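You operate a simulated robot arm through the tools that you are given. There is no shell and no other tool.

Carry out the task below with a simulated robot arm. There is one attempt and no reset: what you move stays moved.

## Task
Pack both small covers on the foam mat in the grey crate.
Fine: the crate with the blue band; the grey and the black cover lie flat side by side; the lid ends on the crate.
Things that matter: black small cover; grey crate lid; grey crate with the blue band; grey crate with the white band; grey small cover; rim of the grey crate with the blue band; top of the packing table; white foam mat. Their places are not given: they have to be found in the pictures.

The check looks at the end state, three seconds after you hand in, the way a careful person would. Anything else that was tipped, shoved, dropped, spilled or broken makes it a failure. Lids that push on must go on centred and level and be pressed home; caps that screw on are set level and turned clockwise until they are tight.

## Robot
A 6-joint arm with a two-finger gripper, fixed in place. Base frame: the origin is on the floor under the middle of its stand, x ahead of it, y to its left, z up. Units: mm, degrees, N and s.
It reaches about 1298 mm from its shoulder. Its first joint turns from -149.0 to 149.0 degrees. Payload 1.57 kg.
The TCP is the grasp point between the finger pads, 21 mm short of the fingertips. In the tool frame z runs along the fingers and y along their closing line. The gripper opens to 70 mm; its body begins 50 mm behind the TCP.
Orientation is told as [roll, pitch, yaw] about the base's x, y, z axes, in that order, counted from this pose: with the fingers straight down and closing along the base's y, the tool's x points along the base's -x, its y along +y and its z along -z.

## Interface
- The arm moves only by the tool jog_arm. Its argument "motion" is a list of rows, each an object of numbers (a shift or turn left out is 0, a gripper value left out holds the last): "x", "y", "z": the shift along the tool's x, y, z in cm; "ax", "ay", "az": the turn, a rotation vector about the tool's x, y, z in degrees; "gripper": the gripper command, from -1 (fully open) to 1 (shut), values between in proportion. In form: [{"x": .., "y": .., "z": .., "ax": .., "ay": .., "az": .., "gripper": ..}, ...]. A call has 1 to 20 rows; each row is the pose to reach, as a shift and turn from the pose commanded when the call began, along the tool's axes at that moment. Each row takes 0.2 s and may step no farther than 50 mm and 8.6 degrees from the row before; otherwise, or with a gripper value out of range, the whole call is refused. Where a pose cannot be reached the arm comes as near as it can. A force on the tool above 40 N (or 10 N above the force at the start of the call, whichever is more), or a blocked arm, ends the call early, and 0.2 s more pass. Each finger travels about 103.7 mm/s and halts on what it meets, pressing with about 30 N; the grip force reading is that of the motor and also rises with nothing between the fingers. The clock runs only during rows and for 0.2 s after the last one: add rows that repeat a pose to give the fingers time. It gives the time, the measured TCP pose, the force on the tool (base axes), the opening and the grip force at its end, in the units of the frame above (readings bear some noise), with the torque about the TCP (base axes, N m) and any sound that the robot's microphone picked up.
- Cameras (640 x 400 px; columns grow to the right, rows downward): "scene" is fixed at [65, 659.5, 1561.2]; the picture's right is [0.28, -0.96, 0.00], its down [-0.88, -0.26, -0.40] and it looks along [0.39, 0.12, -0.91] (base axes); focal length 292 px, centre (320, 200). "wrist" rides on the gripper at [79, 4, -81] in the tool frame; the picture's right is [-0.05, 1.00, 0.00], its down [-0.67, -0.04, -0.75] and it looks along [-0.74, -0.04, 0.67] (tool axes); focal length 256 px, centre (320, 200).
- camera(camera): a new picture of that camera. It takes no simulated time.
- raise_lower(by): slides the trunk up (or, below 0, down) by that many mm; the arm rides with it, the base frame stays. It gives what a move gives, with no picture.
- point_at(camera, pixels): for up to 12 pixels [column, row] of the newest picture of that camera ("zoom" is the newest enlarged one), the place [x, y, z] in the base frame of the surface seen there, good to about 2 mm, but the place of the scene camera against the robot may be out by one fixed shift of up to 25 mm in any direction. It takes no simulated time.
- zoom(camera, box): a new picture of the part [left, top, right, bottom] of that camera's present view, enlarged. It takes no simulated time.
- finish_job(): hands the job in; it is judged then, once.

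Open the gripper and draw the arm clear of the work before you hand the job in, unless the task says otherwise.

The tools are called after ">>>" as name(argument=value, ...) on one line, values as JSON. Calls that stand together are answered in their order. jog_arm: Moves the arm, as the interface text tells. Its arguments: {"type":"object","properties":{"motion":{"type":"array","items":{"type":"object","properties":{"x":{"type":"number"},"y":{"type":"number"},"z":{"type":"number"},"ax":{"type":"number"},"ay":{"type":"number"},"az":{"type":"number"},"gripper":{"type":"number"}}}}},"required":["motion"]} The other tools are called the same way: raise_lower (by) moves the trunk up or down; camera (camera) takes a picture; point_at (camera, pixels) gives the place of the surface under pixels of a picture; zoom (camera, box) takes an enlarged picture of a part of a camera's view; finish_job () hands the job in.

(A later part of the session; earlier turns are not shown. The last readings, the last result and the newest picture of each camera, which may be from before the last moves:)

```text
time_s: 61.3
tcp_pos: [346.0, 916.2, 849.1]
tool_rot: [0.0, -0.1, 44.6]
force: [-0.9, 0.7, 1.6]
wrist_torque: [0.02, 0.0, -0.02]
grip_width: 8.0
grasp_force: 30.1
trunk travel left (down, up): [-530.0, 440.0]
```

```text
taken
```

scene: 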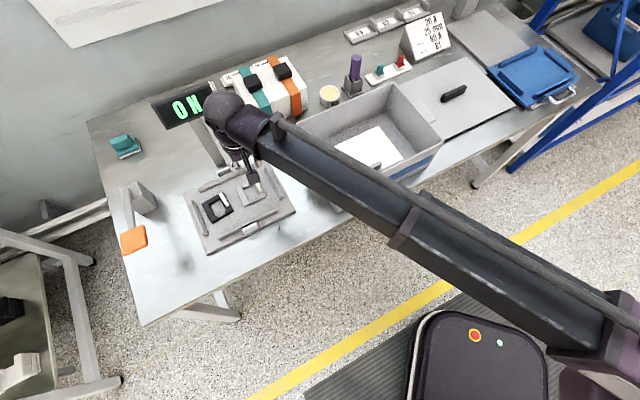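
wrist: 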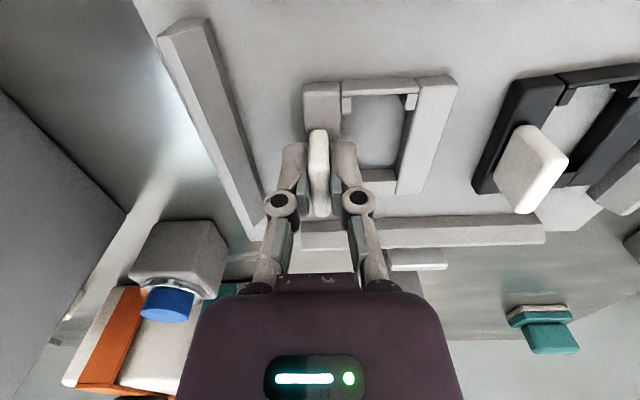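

Gripped at 8.0 mm on the grey fin. I lift in small steps and check that the cover alone rises.

>>> raise_lower(by=2)

>>> raise_lower(by=4)

>>> raise_lower(by=8)

>>> camera(camera="wrist")

>>> zoom(camera="scene", box=[170, 100, 310, 240])

```text
time_s: 61.8
tcp_pos: [345.9, 916.2, 851.8]
tool_rot: [0.0, -0.1, 44.6]
force: [-0.1, 0.0, -0.9]
wrist_torque: [0.03, 0.01, 0.01]
grip_width: 7.8
grasp_force: 30.1
trunk travel left (down, up): [-532.0, 438.0]
```

```text
time_s: 62.3
tcp_pos: [345.1, 916.8, 854.8]
tool_rot: [-0.1, -0.2, 44.7]
force: [0.2, -0.2, -0.9]
wrist_torque: [-0.03, -0.03, 0.04]
grip_width: 7.9
grasp_force: 29.7
trunk travel left (down, up): [-536.0, 434.0]
```

```text
time_s: 62.9
tcp_pos: [344.3, 917.3, 862.6]
tool_rot: [-0.1, -0.2, 44.6]
force: [0.7, 0.1, -0.9]
wrist_torque: [0.01, 0.01, -0.01]
grip_width: 8.2
grasp_force: 29.8
trunk travel left (down, up): [-544.0, 426.0]
```

```text
taken
```

wrist: 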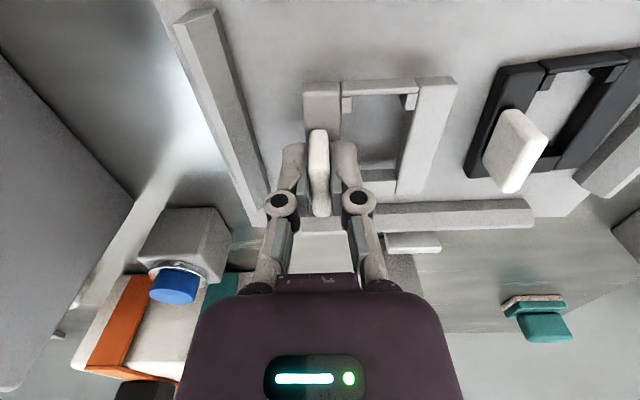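

```text
2.86 times, centred on (240, 170) of scene
```

zoom: 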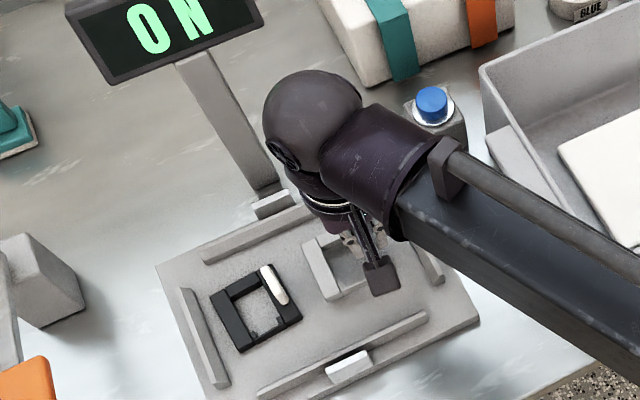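

The cover follows the gripper (it stays fixed in the wrist view while the tray moves), weight ~0.9 N. I check the camera bracket's position relative to TCP at zoom (380,275) for the crate clearance, then lift.

>>> point_at(camera="zoom", pixels=[[380, 270], [370, 285], [395, 285], [378, 295], [372, 268], [392, 268]])

>>> raise_lower(by=40)

>>> raise_lower(by=60)

>>> raise_lower(by=70)

>>> camera(camera="wrist")

```text
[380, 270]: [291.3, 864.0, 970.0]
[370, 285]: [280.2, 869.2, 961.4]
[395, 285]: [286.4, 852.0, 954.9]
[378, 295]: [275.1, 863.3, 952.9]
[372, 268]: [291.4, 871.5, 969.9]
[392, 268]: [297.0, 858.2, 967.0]
```

```text
time_s: 63.7
tcp_pos: [345.8, 917.7, 902.1]
tool_rot: [-0.1, -0.2, 44.6]
force: [0.0, 0.1, -0.1]
wrist_torque: [0.0, 0.0, 0.0]
grip_width: 8.0
grasp_force: 30.4
trunk travel left (down, up): [-584.0, 386.0]
```

```text
time_s: 64.7
tcp_pos: [344.4, 917.0, 963.2]
tool_rot: [-0.1, -0.2, 44.6]
force: [0.1, 1.1, -0.4]
wrist_torque: [-0.02, -0.01, 0.0]
grip_width: 7.9
grasp_force: 30.5
trunk travel left (down, up): [-644.0, 326.0]
```

```text
time_s: 65.8
tcp_pos: [344.8, 916.4, 1032.5]
tool_rot: [-0.1, -0.1, 44.5]
force: [0.8, -0.6, -1.6]
wrist_torque: [-0.01, 0.0, 0.01]
grip_width: 7.9
grasp_force: 29.8
trunk travel left (down, up): [-714.0, 256.0]
```

```text
taken
```

wrist: 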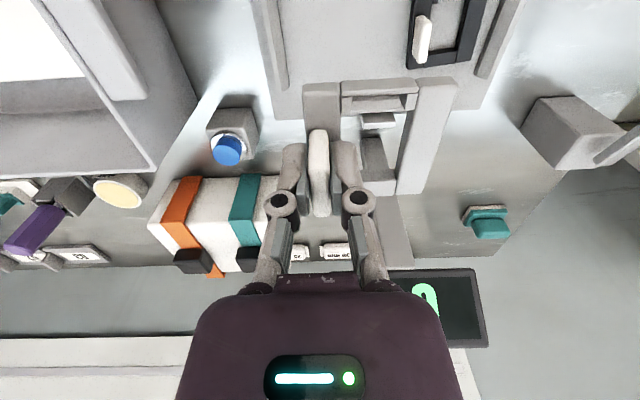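

Bracket reaches 103 mm toward the robot side at ~TCP+70…107 — that fits inside the crate if I place at v≈862. I carry the grey cover to above its mat spot, TCP (593.6, 625.5).

>>> jog_arm(motion=[{"x": 0.15, "y": -2, "gripper": 1}, {"x": 0.4, "y": -5.5, "gripper": 1}, {"x": 0.7, "y": -9.5, "gripper": 1}, {"x": 1.0, "y": -13.5, "gripper": 1}, {"x": 1.25, "y": -17.5, "gripper": 1}, {"x": 1.5, "y": -21.5, "gripper": 1}, {"x": 1.8, "y": -25.5, "gripper": 1}, {"x": 2.1, "y": -29.5, "gripper": 1}, {"x": 2.4, "y": -33.5, "gripper": 1}, {"x": 2.65, "y": -36.5, "gripper": 1}, {"x": 2.74, "y": -38.2, "gripper": 1}, {"x": 2.74, "y": -38.2, "gripper": 1}])

>>> camera(camera="wrist")

>>> camera(camera="scene")

```text
time_s: 68.4
tcp_pos: [593.9, 625.6, 1032.5]
tool_rot: [0.1, -0.2, 44.7]
force: [-0.2, 0.0, -0.7]
wrist_torque: [-0.02, 0.0, 0.02]
grip_width: 8.2
grasp_force: 29.5
trunk travel left (down, up): [-714.0, 256.0]
```

```text
taken
```

wrist: 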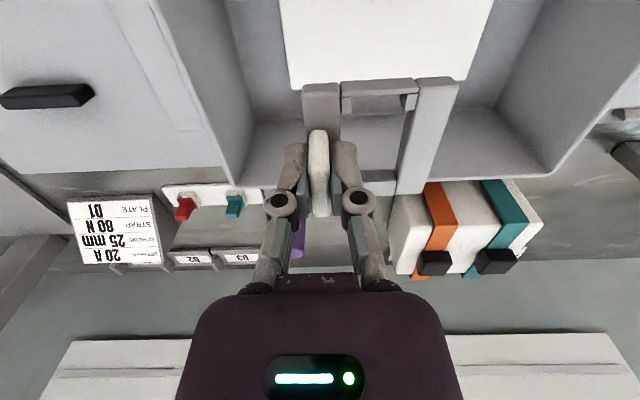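

```text
taken
```

scene: 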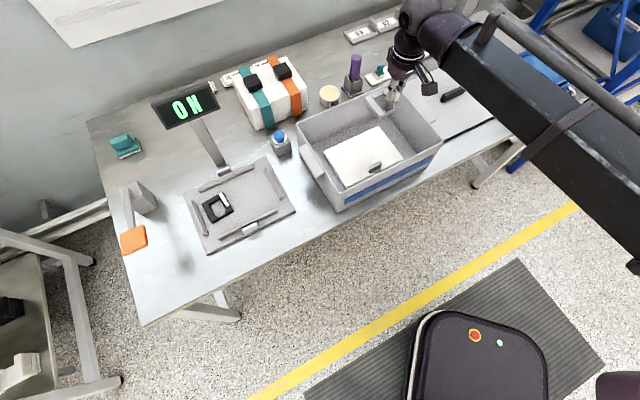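

The cover hangs over the mat. I lower into the crate to z≈892 and check both views.

>>> raise_lower(by=-80)

>>> raise_lower(by=-50)

>>> camera(camera="wrist")

>>> zoom(camera="scene", box=[290, 60, 470, 220])

```text
time_s: 69.6
tcp_pos: [593.6, 626.0, 952.9]
tool_rot: [0.1, -0.1, 44.5]
force: [0.7, -0.8, -0.3]
wrist_torque: [-0.03, -0.01, 0.01]
grip_width: 7.9
grasp_force: 30.0
trunk travel left (down, up): [-634.0, 336.0]
```

```text
time_s: 70.5
tcp_pos: [594.4, 625.7, 902.9]
tool_rot: [0.0, -0.2, 44.6]
force: [0.7, -1.1, -0.8]
wrist_torque: [-0.01, 0.03, -0.01]
grip_width: 7.9
grasp_force: 30.1
trunk travel left (down, up): [-584.0, 386.0]
```

```text
taken
```

wrist: 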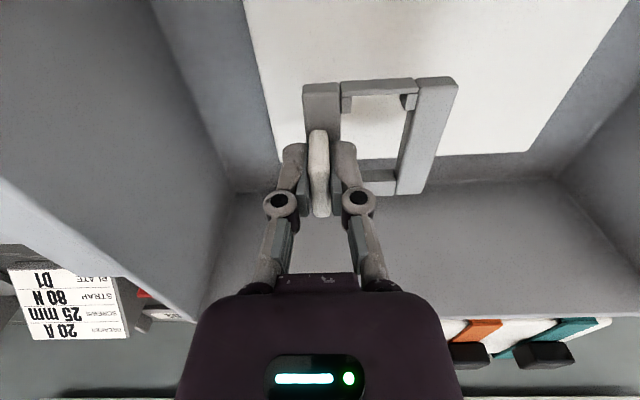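

```text
2.50 times, centred on (380, 140) of scene
```

zoom: 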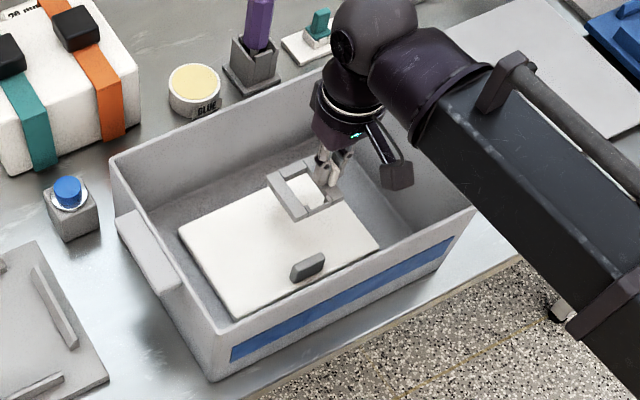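

The cover is well over the mat's right part. I lower to about z=862, then in small steps until it touches the mat.

>>> raise_lower(by=-30)

>>> raise_lower(by=-12)

>>> raise_lower(by=-4)

>>> camera(camera="wrist")

>>> zoom(camera="scene", box=[290, 60, 470, 220])

```text
time_s: 71.2
tcp_pos: [593.2, 625.6, 874.6]
tool_rot: [0.0, -0.2, 44.6]
force: [-1.2, -0.4, -1.1]
wrist_torque: [0.01, 0.02, -0.03]
grip_width: 7.8
grasp_force: 29.9
trunk travel left (down, up): [-554.0, 416.0]
```

```text
time_s: 71.8
tcp_pos: [593.5, 625.6, 860.8]
tool_rot: [0.0, -0.2, 44.5]
force: [-0.1, -0.4, -1.1]
wrist_torque: [0.0, -0.01, -0.01]
grip_width: 8.1
grasp_force: 30.2
trunk travel left (down, up): [-542.0, 428.0]
```

```text
time_s: 72.4
tcp_pos: [593.7, 626.3, 856.9]
tool_rot: [0.0, -0.2, 44.6]
force: [-0.8, -1.0, 0.1]
wrist_torque: [-0.03, 0.01, 0.01]
grip_width: 8.1
grasp_force: 29.6
trunk travel left (down, up): [-538.0, 432.0]
```

```text
taken
```

wrist: 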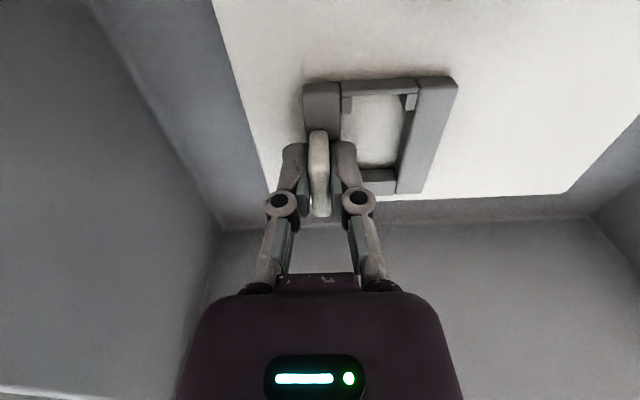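

```text
2.50 times, centred on (380, 140) of scene
```

zoom: 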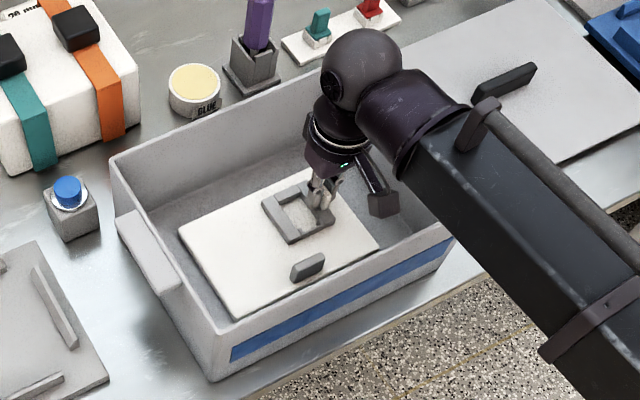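

Almost touching. I continue in 1–2 mm steps watching the force.

>>> raise_lower(by=-2)

>>> raise_lower(by=-1)

```text
time_s: 72.9
tcp_pos: [594.3, 623.8, 855.4]
tool_rot: [-0.1, -0.2, 44.7]
force: [0.0, -0.4, 0.2]
wrist_torque: [0.03, -0.01, -0.03]
grip_width: 7.8
grasp_force: 29.8
trunk travel left (down, up): [-536.0, 434.0]
```

```text
time_s: 73.4
tcp_pos: [592.8, 625.6, 855.6]
tool_rot: [0.0, -0.3, 44.6]
force: [3.0, 2.1, 11.3]
wrist_torque: [0.02, 0.04, -0.02]
grip_width: 8.0
grasp_force: 29.6
trunk travel left (down, up): [-535.0, 435.0]
```

Contact at TCP z≈855 (11 N). I open the fingers partly to release, then rise straight up.

>>> jog_arm(motion=[{"gripper": 0.7}, {"gripper": 0.3}, {"gripper": 0.3}, {"gripper": 0.3}])

>>> raise_lower(by=30)

>>> camera(camera="wrist")

```text
time_s: 74.4
tcp_pos: [593.5, 626.1, 853.9]
tool_rot: [0.0, -0.2, 44.6]
force: [0.2, -0.5, -0.2]
wrist_torque: [0.02, 0.01, 0.03]
grip_width: 24.4
grasp_force: 0.1
trunk travel left (down, up): [-535.0, 435.0]
```

```text
time_s: 75.2
tcp_pos: [593.9, 626.1, 882.7]
tool_rot: [0.0, -0.2, 44.6]
force: [0.6, -0.3, 0.9]
wrist_torque: [0.01, 0.0, -0.01]
grip_width: 24.7
grasp_force: 0.1
trunk travel left (down, up): [-565.0, 405.0]
```

```text
taken
```

wrist: 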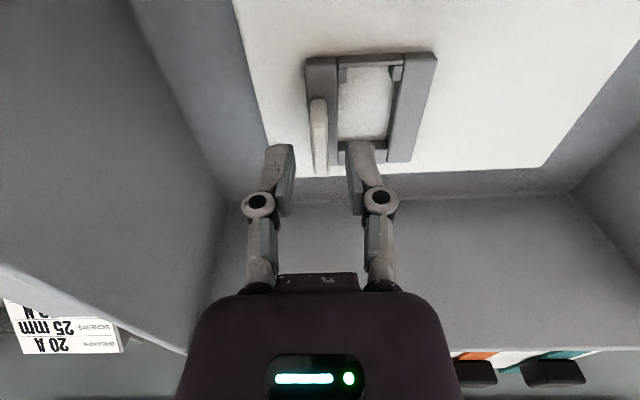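

The cover stays on the mat. I raise clear of the crate and check its position.

>>> raise_lower(by=150)

>>> camera(camera="wrist")

>>> zoom(camera="scene", box=[290, 80, 450, 220])

>>> point_at(camera="zoom", pixels=[[260, 195], [310, 170], [345, 215], [295, 240], [190, 220], [343, 150], [412, 240], [252, 318]])

```text
time_s: 76.9
tcp_pos: [595.1, 625.5, 1033.6]
tool_rot: [0.0, -0.1, 44.5]
force: [0.6, 0.4, -0.7]
wrist_torque: [-0.02, -0.02, 0.01]
grip_width: 24.4
grasp_force: 0.0
trunk travel left (down, up): [-715.0, 255.0]
```

```text
taken
```

wrist: 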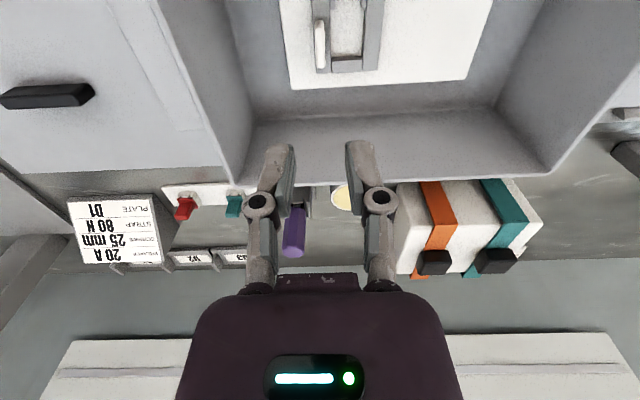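

```text
2.86 times, centred on (370, 150) of scene
```

zoom: 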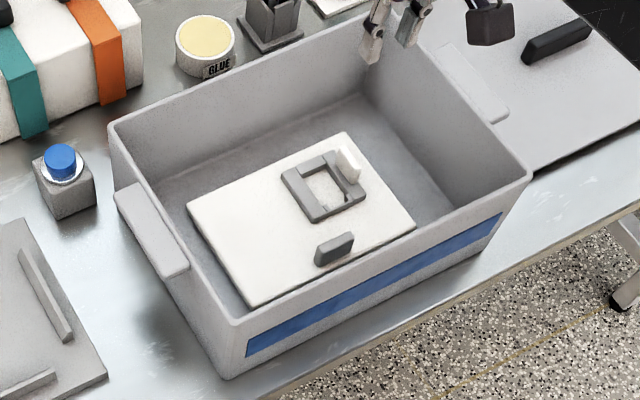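

```text
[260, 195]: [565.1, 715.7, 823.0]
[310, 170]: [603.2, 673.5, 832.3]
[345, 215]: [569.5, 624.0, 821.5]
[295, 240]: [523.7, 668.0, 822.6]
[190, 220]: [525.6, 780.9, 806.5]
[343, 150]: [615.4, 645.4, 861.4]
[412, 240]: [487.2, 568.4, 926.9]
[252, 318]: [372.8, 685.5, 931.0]
```

The grey cover lies flat on the mat's right half. Now I go to the black fin at (280.3, 987.7), turning yaw to ~49.5°.

>>> jog_arm(motion=[{"x": -0.2, "y": 3, "gripper": 0}, {"x": -0.5, "y": 7.5, "gripper": 0}, {"x": -0.8, "y": 12, "gripper": 0}, {"x": -1.1, "y": 16.5, "az": -1, "gripper": 0}, {"x": -1.4, "y": 21, "az": -2, "gripper": 0}, {"x": -1.7, "y": 25.5, "az": -3, "gripper": 0}, {"x": -2.0, "y": 30, "az": -4, "gripper": 0}, {"x": -2.3, "y": 34.5, "az": -5, "gripper": 0}, {"x": -2.6, "y": 39, "az": -5, "gripper": 0}, {"x": -2.8, "y": 43.5, "az": -5, "gripper": 0}, {"x": -3.04, "y": 47.2, "az": -5, "gripper": 0}, {"x": -3.04, "y": 47.8, "az": -5, "gripper": 0}, {"x": -3.04, "y": 47.8, "az": -5, "gripper": 0}])

>>> raise_lower(by=-75)

>>> camera(camera="wrist")

>>> camera(camera="scene")

```text
time_s: 79.7
tcp_pos: [278.5, 986.8, 1034.6]
tool_rot: [-0.2, -0.2, 49.6]
force: [0.0, 0.3, -0.2]
wrist_torque: [0.03, -0.01, 0.01]
grip_width: 34.8
grasp_force: 0.0
trunk travel left (down, up): [-715.0, 255.0]
```

```text
time_s: 80.8
tcp_pos: [278.9, 988.2, 960.3]
tool_rot: [-0.1, -0.2, 49.5]
force: [0.9, -0.1, 0.5]
wrist_torque: [0.03, 0.03, -0.02]
grip_width: 35.2
grasp_force: 0.1
trunk travel left (down, up): [-640.0, 330.0]
```

```text
taken
```

wrist: 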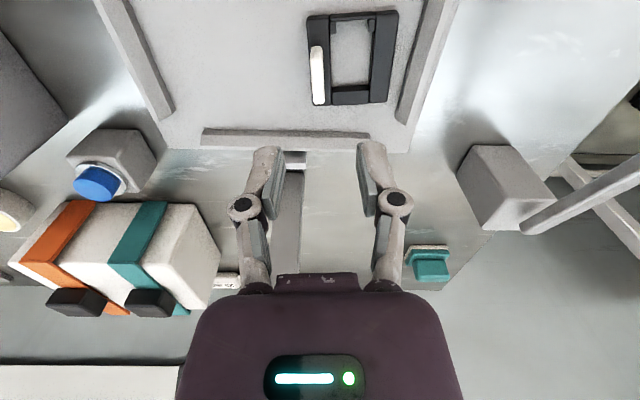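

```text
taken
```

scene: 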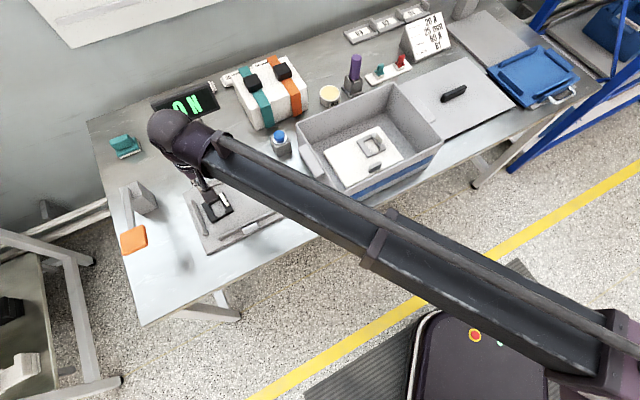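

The black fin appears at (317,75), nearly the same picture as for the grey one. I verify by points, then lower.

>>> point_at(camera="wrist", pixels=[[316, 58], [317, 70], [317, 85], [318, 100], [314, 85], [321, 85]])

>>> raise_lower(by=-100)

>>> camera(camera="wrist")

```text
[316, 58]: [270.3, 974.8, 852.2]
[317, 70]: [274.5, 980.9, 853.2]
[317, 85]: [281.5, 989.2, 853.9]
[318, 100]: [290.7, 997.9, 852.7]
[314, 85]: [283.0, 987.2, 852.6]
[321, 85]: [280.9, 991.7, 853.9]
```

```text
time_s: 82.2
tcp_pos: [278.8, 987.1, 859.4]
tool_rot: [-0.1, -0.2, 49.6]
force: [-0.1, -0.5, -0.9]
wrist_torque: [-0.02, 0.01, 0.0]
grip_width: 34.8
grasp_force: 0.1
trunk travel left (down, up): [-540.0, 430.0]
```

```text
taken
```

wrist: 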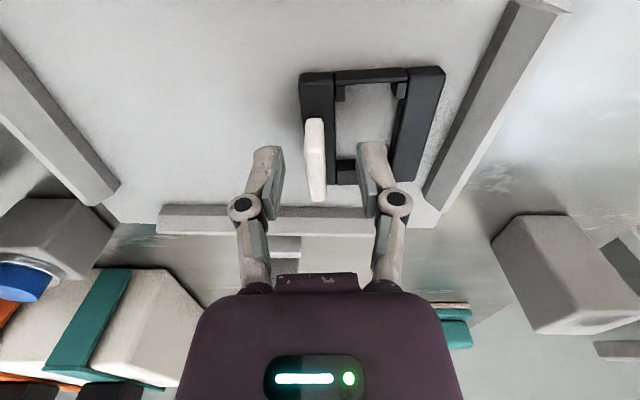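

The fin lies between the fingertips as before. I lower 10 mm, close, and lift in small steps.

>>> raise_lower(by=-10)

>>> jog_arm(motion=[{"gripper": 0.5}, {"gripper": 1}, {"gripper": 1}, {"gripper": 1}, {"gripper": 1}])

>>> raise_lower(by=2)

>>> raise_lower(by=4)

>>> raise_lower(by=10)

>>> camera(camera="wrist")

```text
time_s: 82.7
tcp_pos: [278.8, 988.3, 849.2]
tool_rot: [-0.1, -0.2, 49.6]
force: [0.0, -0.6, 0.6]
wrist_torque: [0.01, 0.0, 0.02]
grip_width: 35.2
grasp_force: 0.1
trunk travel left (down, up): [-530.0, 440.0]
```

```text
time_s: 83.9
tcp_pos: [279.1, 988.7, 848.6]
tool_rot: [-0.1, -0.1, 49.5]
force: [-0.5, 1.4, 0.2]
wrist_torque: [-0.03, 0.01, 0.01]
grip_width: 8.0
grasp_force: 30.2
trunk travel left (down, up): [-530.0, 440.0]
```

```text
time_s: 84.5
tcp_pos: [278.1, 987.3, 850.3]
tool_rot: [-0.1, -0.2, 49.6]
force: [-0.2, 1.0, -0.5]
wrist_torque: [-0.01, 0.0, -0.03]
grip_width: 8.1
grasp_force: 30.2
trunk travel left (down, up): [-532.0, 438.0]
```

```text
time_s: 85.0
tcp_pos: [278.1, 986.6, 855.0]
tool_rot: [0.0, -0.3, 49.6]
force: [-0.4, 0.7, 0.3]
wrist_torque: [-0.02, 0.0, 0.02]
grip_width: 8.3
grasp_force: 30.0
trunk travel left (down, up): [-536.0, 434.0]
```

```text
time_s: 85.6
tcp_pos: [279.4, 988.1, 864.5]
tool_rot: [0.0, -0.1, 49.6]
force: [0.7, 0.1, 0.3]
wrist_torque: [-0.02, -0.02, 0.02]
grip_width: 8.0
grasp_force: 29.7
trunk travel left (down, up): [-546.0, 424.0]
```

```text
taken
```

wrist: 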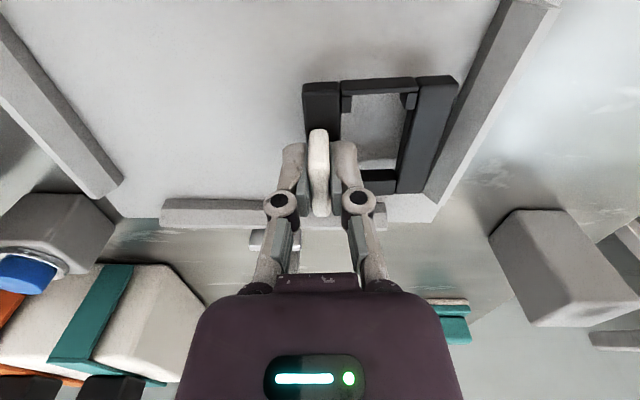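

The black cover is held the same way (frame at (302..458, 78..195)). I lift it to travel height.

>>> raise_lower(by=40)

>>> raise_lower(by=60)

>>> raise_lower(by=70)

>>> camera(camera="wrist")

>>> camera(camera="scene")

```text
time_s: 86.4
tcp_pos: [279.0, 988.2, 905.1]
tool_rot: [-0.1, -0.2, 49.6]
force: [0.2, -0.4, -0.9]
wrist_torque: [0.01, -0.02, 0.0]
grip_width: 8.0
grasp_force: 29.7
trunk travel left (down, up): [-586.0, 384.0]
```

```text
time_s: 87.4
tcp_pos: [278.1, 988.0, 964.5]
tool_rot: [-0.1, -0.1, 49.6]
force: [0.2, 0.0, -1.1]
wrist_torque: [-0.01, 0.01, -0.03]
grip_width: 8.0
grasp_force: 30.0
trunk travel left (down, up): [-646.0, 324.0]
```

```text
time_s: 88.5
tcp_pos: [280.1, 988.2, 1033.9]
tool_rot: [-0.1, -0.2, 49.6]
force: [0.2, 0.4, 0.1]
wrist_torque: [-0.04, 0.0, 0.01]
grip_width: 8.0
grasp_force: 30.1
trunk travel left (down, up): [-716.0, 254.0]
```

```text
taken
```

wrist: 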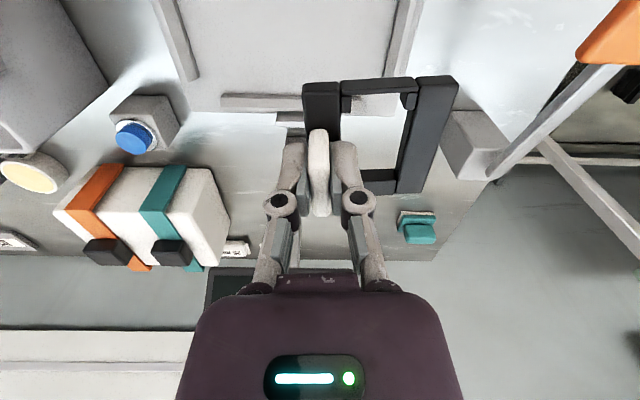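

```text
taken
```

scene: 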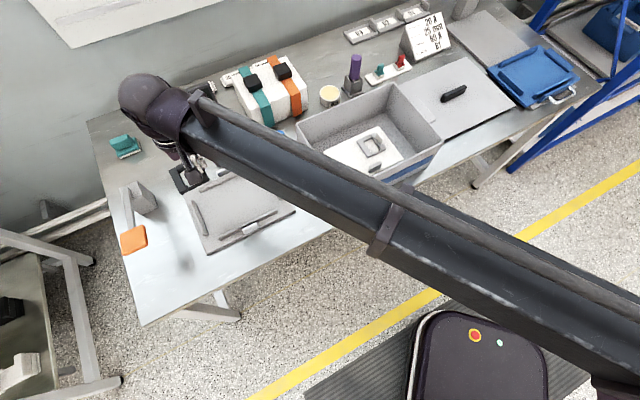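

I carry the black cover to TCP (533.8, 686.1), 85 mm left of the grey one, turning yaw back to 44.6°.

>>> jog_arm(motion=[{"x": 0.4, "y": -2, "gripper": 1}, {"x": 1.0, "y": -5.5, "gripper": 1}, {"x": 1.7, "y": -9.5, "az": 0.7, "gripper": 1}, {"x": 2.3, "y": -13.5, "az": 1.4, "gripper": 1}, {"x": 3.0, "y": -17.5, "az": 2.1, "gripper": 1}, {"x": 3.6, "y": -21.5, "az": 2.8, "gripper": 1}, {"x": 4.3, "y": -25.5, "az": 3.5, "gripper": 1}, {"x": 5.0, "y": -29.5, "az": 4.2, "gripper": 1}, {"x": 5.6, "y": -33.5, "az": 5, "gripper": 1}, {"x": 6.2, "y": -37, "az": 5, "gripper": 1}, {"x": 6.49, "y": -38.97, "az": 5, "gripper": 1}, {"x": 6.49, "y": -38.97, "az": 5, "gripper": 1}])

>>> raise_lower(by=-80)

>>> raise_lower(by=-50)

>>> camera(camera="wrist")

>>> zoom(camera="scene", box=[290, 60, 470, 220])

```text
time_s: 91.1
tcp_pos: [532.7, 685.3, 1034.2]
tool_rot: [0.0, -0.2, 44.4]
force: [0.3, 1.0, -0.7]
wrist_torque: [-0.02, -0.02, 0.0]
grip_width: 8.0
grasp_force: 30.1
trunk travel left (down, up): [-716.0, 254.0]
```

```text
time_s: 92.2
tcp_pos: [533.0, 684.6, 955.7]
tool_rot: [0.0, -0.1, 44.6]
force: [1.4, 0.0, -0.8]
wrist_torque: [-0.02, -0.03, -0.01]
grip_width: 8.3
grasp_force: 30.0
trunk travel left (down, up): [-636.0, 334.0]
```

```text
time_s: 93.2
tcp_pos: [532.8, 683.0, 904.8]
tool_rot: [-0.1, -0.2, 44.6]
force: [0.3, -0.6, 0.7]
wrist_torque: [-0.04, -0.02, 0.0]
grip_width: 7.8
grasp_force: 30.1
trunk travel left (down, up): [-586.0, 384.0]
```

```text
taken
```

wrist: 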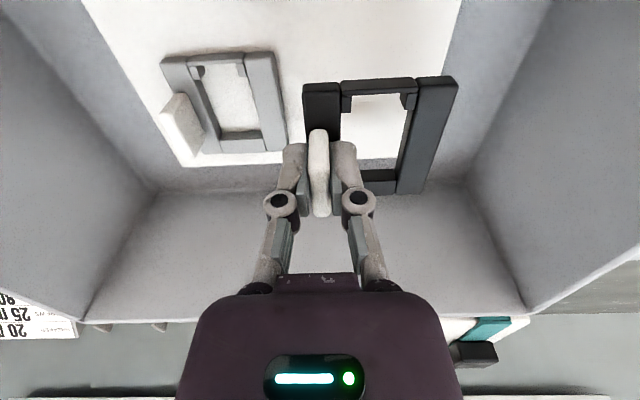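

```text
2.50 times, centred on (380, 140) of scene
```

zoom: 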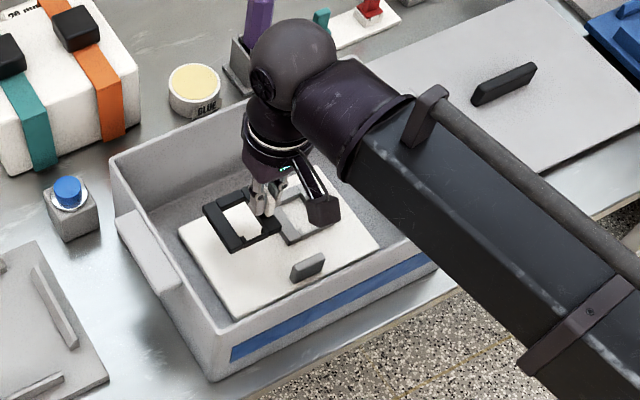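

Positions look right (TCP (532.8, 684)). I lower onto the mat in decreasing steps.

>>> raise_lower(by=-30)

>>> raise_lower(by=-14)

>>> camera(camera="wrist")

>>> raise_lower(by=-4)

```text
time_s: 93.9
tcp_pos: [532.5, 685.1, 874.5]
tool_rot: [0.0, -0.2, 44.6]
force: [-0.3, -0.8, -1.3]
wrist_torque: [-0.05, -0.01, 0.03]
grip_width: 7.7
grasp_force: 29.8
trunk travel left (down, up): [-556.0, 414.0]
```

```text
time_s: 94.5
tcp_pos: [532.2, 684.8, 861.5]
tool_rot: [0.0, -0.2, 44.6]
force: [-0.3, -0.3, -0.6]
wrist_torque: [-0.01, -0.03, 0.0]
grip_width: 8.0
grasp_force: 29.8
trunk travel left (down, up): [-542.0, 428.0]
```

```text
taken
```

wrist: 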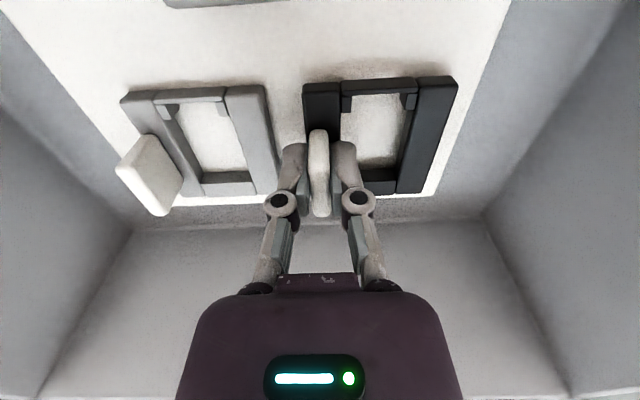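

```text
time_s: 95.1
tcp_pos: [533.2, 684.5, 857.0]
tool_rot: [0.1, -0.2, 44.6]
force: [-0.8, -0.5, -0.8]
wrist_torque: [0.0, -0.01, 0.02]
grip_width: 8.0
grasp_force: 30.6
trunk travel left (down, up): [-538.0, 432.0]
```

The two covers are side by side, both inside the mat's outline. I go on in 1–2 mm steps to contact.

>>> raise_lower(by=-2)

>>> raise_lower(by=-1)

```text
time_s: 95.6
tcp_pos: [533.3, 684.7, 854.5]
tool_rot: [-0.1, -0.2, 44.6]
force: [0.0, -0.2, 0.5]
wrist_torque: [-0.02, -0.02, -0.02]
grip_width: 7.9
grasp_force: 30.2
trunk travel left (down, up): [-536.0, 434.0]
```

```text
time_s: 96.1
tcp_pos: [532.5, 684.7, 854.9]
tool_rot: [-0.1, -0.2, 44.6]
force: [2.7, 1.5, 10.6]
wrist_torque: [0.01, 0.06, -0.01]
grip_width: 8.0
grasp_force: 29.9
trunk travel left (down, up): [-535.0, 435.0]
```

Contact (10.6 N). I open only to ~21 mm so the finger stays clear of the grey cover, then rise.

>>> jog_arm(motion=[{"gripper": 0.7}, {"gripper": 0.4}, {"gripper": 0.4}, {"gripper": 0.4}])

>>> raise_lower(by=30)

>>> raise_lower(by=160)

>>> camera(camera="wrist")

>>> zoom(camera="scene", box=[290, 80, 450, 220])

```text
time_s: 97.1
tcp_pos: [533.6, 683.8, 853.7]
tool_rot: [0.0, -0.2, 44.6]
force: [0.2, 0.1, 0.1]
wrist_torque: [-0.02, 0.0, 0.01]
grip_width: 21.2
grasp_force: 0.0
trunk travel left (down, up): [-535.0, 435.0]
```

```text
time_s: 97.8
tcp_pos: [532.8, 684.7, 883.5]
tool_rot: [-0.1, -0.1, 44.6]
force: [0.3, 0.8, 1.0]
wrist_torque: [0.03, -0.03, 0.01]
grip_width: 21.0
grasp_force: 0.2
trunk travel left (down, up): [-565.0, 405.0]
```

```text
time_s: 99.7
tcp_pos: [532.9, 684.2, 1043.5]
tool_rot: [-0.1, -0.2, 44.6]
force: [0.3, -0.3, -0.1]
wrist_torque: [-0.01, 0.0, -0.02]
grip_width: 21.1
grasp_force: 0.0
trunk travel left (down, up): [-725.0, 245.0]
```

```text
taken
```

wrist: 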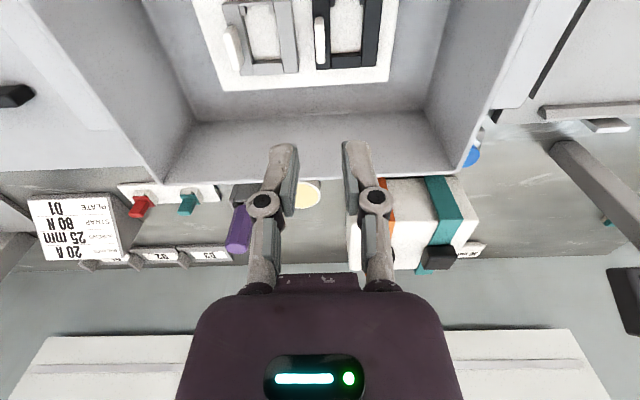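

```text
2.86 times, centred on (370, 150) of scene
```

zoom: 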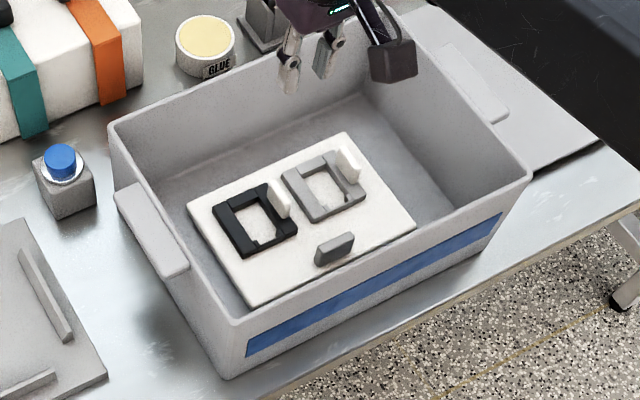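

Both covers lie flat side by side on the mat. Now I go back for the lid at about (847, 435), turning yaw to −45.4° with the gripper open.

>>> jog_arm(motion=[{"x": -0.4, "y": -3.6, "az": 8.2, "gripper": -1}, {"x": -0.9, "y": -7.2, "az": 16.4, "gripper": -1}, {"x": -1.3, "y": -10.8, "az": 24.6, "gripper": -1}, {"x": -1.8, "y": -14.5, "az": 32.8, "gripper": -1}, {"x": -2.2, "y": -18.1, "az": 41, "gripper": -1}, {"x": -2.7, "y": -21.7, "az": 49.2, "gripper": -1}, {"x": -3.1, "y": -25.3, "az": 57.4, "gripper": -1}, {"x": -3.6, "y": -28.9, "az": 65.6, "gripper": -1}, {"x": -4.0, "y": -32.5, "az": 73.8, "gripper": -1}, {"x": -4.5, "y": -36.2, "az": 82, "gripper": -1}, {"x": -4.88, "y": -39.8, "az": 90, "gripper": -1}, {"x": -4.88, "y": -39.8, "az": 90, "gripper": -1}])

>>> raise_lower(by=-125)

>>> camera(camera="wrist")

>>> camera(camera="scene")

```text
time_s: 102.3
tcp_pos: [848.2, 434.7, 1043.9]
tool_rot: [0.3, 0.0, -45.5]
force: [-0.1, 0.0, 0.3]
wrist_torque: [0.02, -0.01, -0.01]
grip_width: 70.1
grasp_force: 0.1
trunk travel left (down, up): [-725.0, 245.0]
```

```text
time_s: 103.8
tcp_pos: [847.4, 434.9, 919.8]
tool_rot: [0.1, -0.1, -45.4]
force: [-0.1, 0.8, -0.6]
wrist_torque: [0.0, -0.03, -0.01]
grip_width: 69.9
grasp_force: 0.1
trunk travel left (down, up): [-600.0, 370.0]
```

```text
taken
```

wrist: 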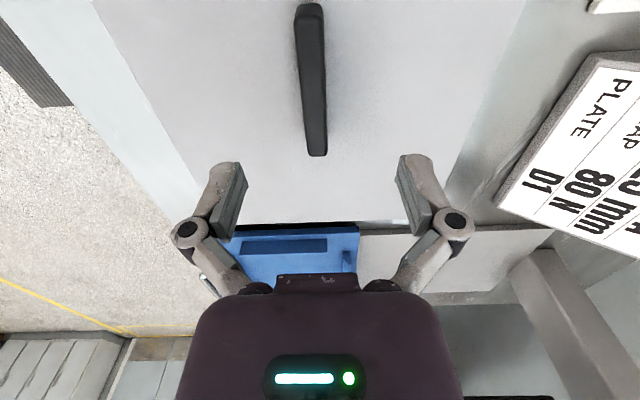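

```text
taken
```

scene: 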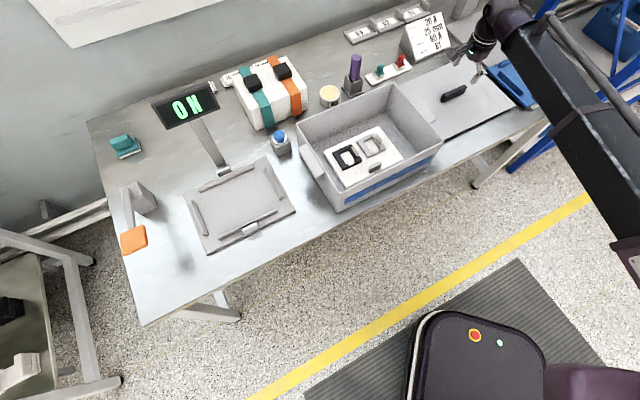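

The handle is at (297..326, 3..157), close to centred. I measure its ends against the TCP.

>>> point_at(camera="wrist", pixels=[[301, 25], [321, 28], [309, 150], [326, 150], [311, 30], [318, 150], [314, 90], [250, 100], [400, 100], [310, 8]])

>>> zoom(camera="wrist", box=[240, 0, 400, 160])

```text
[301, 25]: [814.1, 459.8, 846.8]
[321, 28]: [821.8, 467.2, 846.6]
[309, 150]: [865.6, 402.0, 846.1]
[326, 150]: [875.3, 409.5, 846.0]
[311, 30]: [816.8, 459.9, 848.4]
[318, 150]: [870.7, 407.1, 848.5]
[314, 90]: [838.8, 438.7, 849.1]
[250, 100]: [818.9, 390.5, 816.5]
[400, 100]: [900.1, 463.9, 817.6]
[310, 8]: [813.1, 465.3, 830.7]
```

```text
2.50 times, centred on (320, 80) of wrist
```

zoom: 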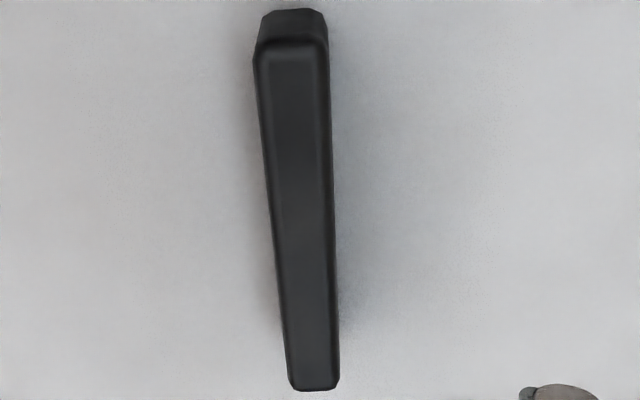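

Relative to my first grip the TCP is off by ~2 mm in v and ~1.4 mm in u; I correct that and lower to about z=839 around the handle.

>>> jog_arm(motion=[{"x": 0.14, "y": -0.22, "gripper": -1}, {"x": 0.14, "y": -0.22, "gripper": -1}])

>>> raise_lower(by=-70)

>>> raise_lower(by=-10)

>>> camera(camera="wrist")

```text
time_s: 104.4
tcp_pos: [844.9, 434.4, 918.5]
tool_rot: [0.2, 0.0, -45.3]
force: [-0.1, 0.5, 1.0]
wrist_torque: [-0.01, 0.01, 0.02]
grip_width: 70.1
grasp_force: 0.2
trunk travel left (down, up): [-600.0, 370.0]
```

```text
time_s: 105.5
tcp_pos: [846.4, 434.9, 849.1]
tool_rot: [0.2, 0.0, -45.3]
force: [-0.2, -0.5, 0.8]
wrist_torque: [0.01, 0.0, 0.02]
grip_width: 70.2
grasp_force: 0.0
trunk travel left (down, up): [-530.0, 440.0]
```

```text
time_s: 106.1
tcp_pos: [844.5, 433.9, 839.5]
tool_rot: [0.1, -0.1, -45.4]
force: [1.2, -0.3, 0.1]
wrist_torque: [-0.02, 0.01, -0.01]
grip_width: 70.3
grasp_force: 0.0
trunk travel left (down, up): [-520.0, 450.0]
```

```text
taken
```

wrist: 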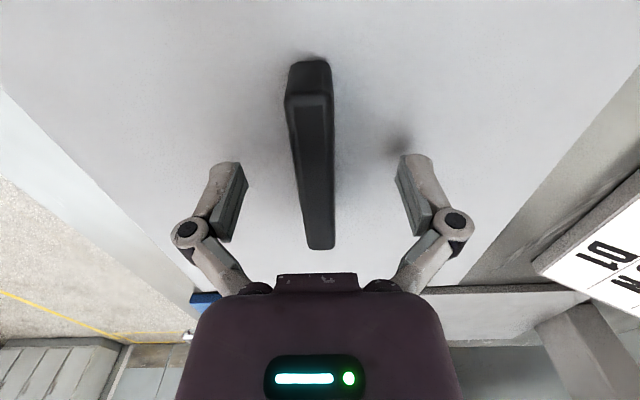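

The view matches the first grip. I close on the handle.

>>> jog_arm(motion=[{"gripper": 0}, {"gripper": 1}, {"gripper": 1}, {"gripper": 1}, {"gripper": 1}, {"gripper": 1}])

>>> raise_lower(by=2)

>>> raise_lower(by=3)

>>> raise_lower(by=8)

>>> camera(camera="wrist")

>>> zoom(camera="scene", box=[390, 30, 550, 150])

```text
time_s: 107.5
tcp_pos: [845.1, 435.1, 838.4]
tool_rot: [0.2, 0.1, -45.4]
force: [-1.1, -1.1, 2.9]
wrist_torque: [-0.02, -0.02, -0.02]
grip_width: 15.7
grasp_force: 29.9
trunk travel left (down, up): [-520.0, 450.0]
```

```text
time_s: 108.0
tcp_pos: [845.6, 434.7, 841.3]
tool_rot: [0.2, 0.1, -45.5]
force: [0.6, -0.3, 0.2]
wrist_torque: [-0.01, 0.01, 0.04]
grip_width: 15.5
grasp_force: 30.1
trunk travel left (down, up): [-522.0, 448.0]
```

```text
time_s: 108.5
tcp_pos: [844.8, 435.7, 843.2]
tool_rot: [0.2, 0.0, -45.4]
force: [0.5, -0.1, -2.7]
wrist_torque: [0.02, -0.01, 0.0]
grip_width: 15.4
grasp_force: 29.8
trunk travel left (down, up): [-525.0, 445.0]
```

```text
time_s: 109.1
tcp_pos: [845.6, 433.7, 851.5]
tool_rot: [0.2, 0.0, -45.4]
force: [-0.3, 0.2, -1.8]
wrist_torque: [-0.01, 0.0, 0.01]
grip_width: 15.4
grasp_force: 29.7
trunk travel left (down, up): [-533.0, 437.0]
```

```text
taken
```

wrist: 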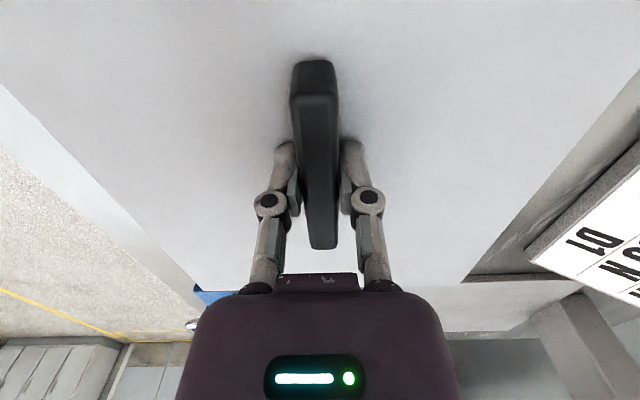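

```text
3.33 times, centred on (470, 90) of scene
```

zoom: 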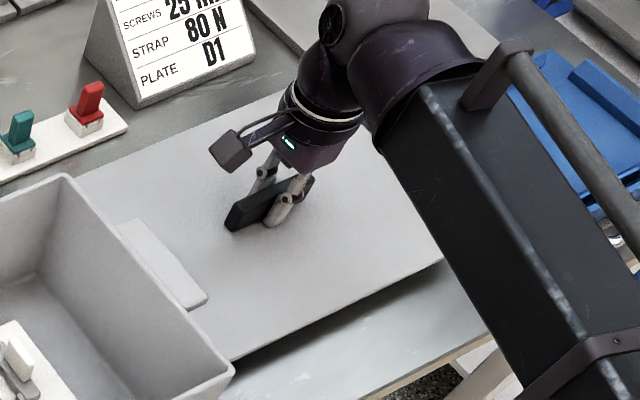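

The lid is held; compared with the first grip the handle sits ~2.5 mm further along +u, which I'll compensate. I raise it to travel height in steps.

>>> raise_lower(by=15)

>>> raise_lower(by=40)

>>> raise_lower(by=60)

>>> raise_lower(by=60)

>>> raise_lower(by=50)

>>> camera(camera="scene")

>>> camera(camera="wrist")

>>> zoom(camera="scene", box=[290, 75, 450, 215])

```text
time_s: 109.7
tcp_pos: [844.9, 435.5, 866.8]
tool_rot: [0.1, 0.1, -45.4]
force: [-0.3, 0.3, -1.3]
wrist_torque: [-0.02, 0.0, 0.03]
grip_width: 15.3
grasp_force: 30.2
trunk travel left (down, up): [-548.0, 422.0]
```

```text
time_s: 110.5
tcp_pos: [845.0, 435.4, 906.5]
tool_rot: [0.2, -0.1, -45.4]
force: [0.2, 0.3, -2.4]
wrist_torque: [-0.03, -0.01, -0.01]
grip_width: 15.5
grasp_force: 29.8
trunk travel left (down, up): [-588.0, 382.0]
```

```text
time_s: 111.5
tcp_pos: [845.6, 433.1, 966.3]
tool_rot: [0.1, 0.1, -45.4]
force: [0.5, -0.5, -2.2]
wrist_torque: [-0.02, -0.01, -0.02]
grip_width: 15.7
grasp_force: 30.3
trunk travel left (down, up): [-648.0, 322.0]
```

```text
time_s: 112.5
tcp_pos: [845.5, 433.8, 1026.9]
tool_rot: [0.2, 0.0, -45.4]
force: [0.4, -0.8, -1.6]
wrist_torque: [-0.01, -0.01, 0.0]
grip_width: 15.4
grasp_force: 30.2
trunk travel left (down, up): [-708.0, 262.0]
```

```text
time_s: 113.5
tcp_pos: [846.8, 434.7, 1076.7]
tool_rot: [0.2, 0.1, -45.4]
force: [-0.4, 0.4, -0.7]
wrist_torque: [0.01, -0.01, 0.02]
grip_width: 15.7
grasp_force: 30.5
trunk travel left (down, up): [-758.0, 212.0]
```

```text
taken
```

scene: 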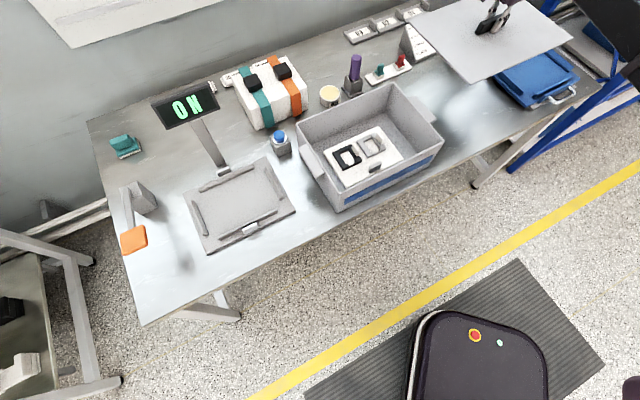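

```text
taken
```

wrist: 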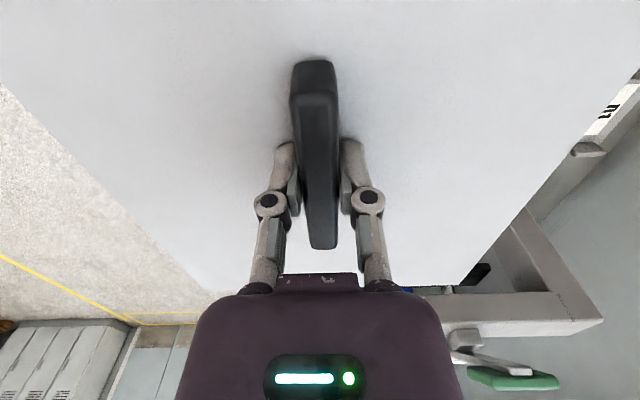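

```text
2.86 times, centred on (370, 145) of scene
```

zoom: 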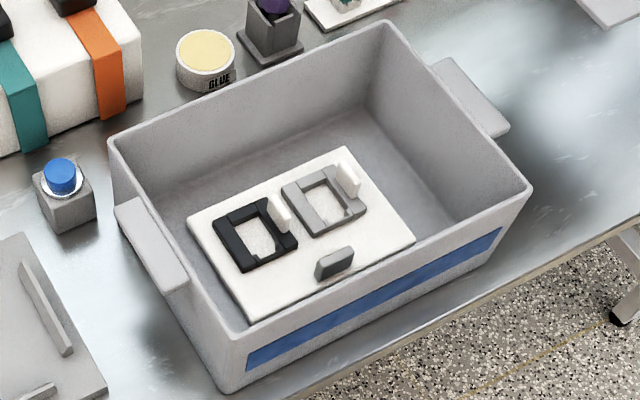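

The crate hasn't moved and both covers sit flat on the mat. I carry the lid back over the crate to TCP ≈ (540.5, 663.2), correcting the slight roll.

>>> jog_arm(motion=[{"x": 1.5, "y": -0.2, "gripper": 1}, {"x": 4, "y": -0.6, "gripper": 1}, {"x": 7, "y": -1.1, "gripper": 1}, {"x": 10, "y": -1.5, "gripper": 1}, {"x": 13, "y": -2.0, "gripper": 1}, {"x": 16, "y": -2.4, "gripper": 1}, {"x": 19, "y": -2.9, "gripper": 1}, {"x": 22, "y": -3.3, "gripper": 1}, {"x": 25, "y": -3.8, "gripper": 1}, {"x": 28, "y": -4.2, "gripper": 1}, {"x": 31, "y": -4.7, "gripper": 1}, {"x": 34, "y": -5.1, "gripper": 1}, {"x": 36.5, "y": -5.5, "gripper": 1}, {"x": 37.7, "y": -5.7, "ax": 0.1, "ay": -0.1, "gripper": 1}, {"x": 37.7, "y": -5.7, "ax": 0.1, "ay": -0.1, "gripper": 1}, {"x": 37.7, "y": -5.7, "ax": 0.1, "ay": -0.1, "gripper": 1}])

>>> raise_lower(by=-60)

>>> camera(camera="scene")

>>> zoom(camera="scene", box=[280, 50, 460, 220])

```text
time_s: 116.9
tcp_pos: [542.0, 661.9, 1076.4]
tool_rot: [0.1, -0.1, -45.5]
force: [0.2, 0.0, -1.3]
wrist_torque: [-0.01, 0.0, 0.01]
grip_width: 15.6
grasp_force: 29.6
trunk travel left (down, up): [-758.0, 212.0]
```

```text
time_s: 117.9
tcp_pos: [539.4, 663.2, 1018.0]
tool_rot: [0.2, -0.1, -45.4]
force: [1.2, 0.3, -1.4]
wrist_torque: [0.01, -0.01, -0.01]
grip_width: 15.3
grasp_force: 30.4
trunk travel left (down, up): [-698.0, 272.0]
```

```text
taken
```

scene: 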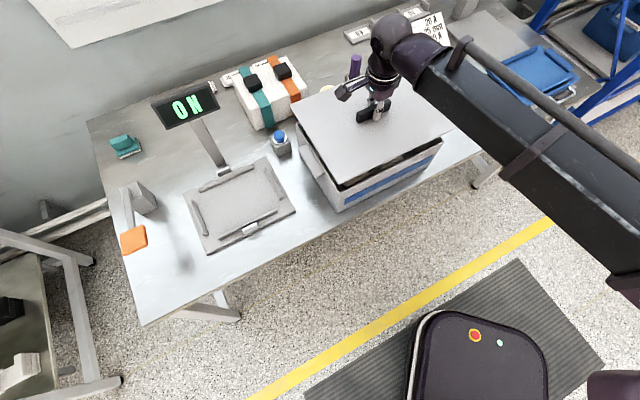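

```text
2.35 times, centred on (370, 135) of scene
```

zoom: 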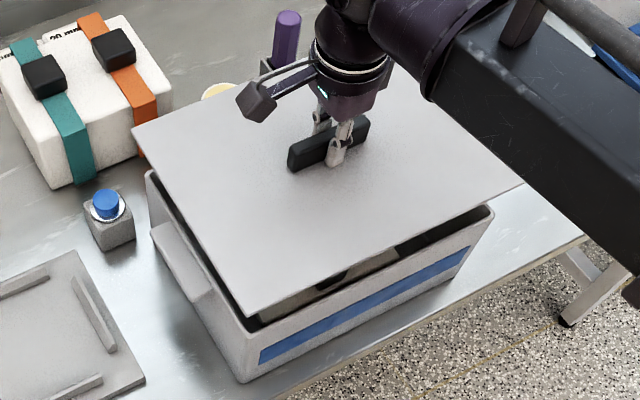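

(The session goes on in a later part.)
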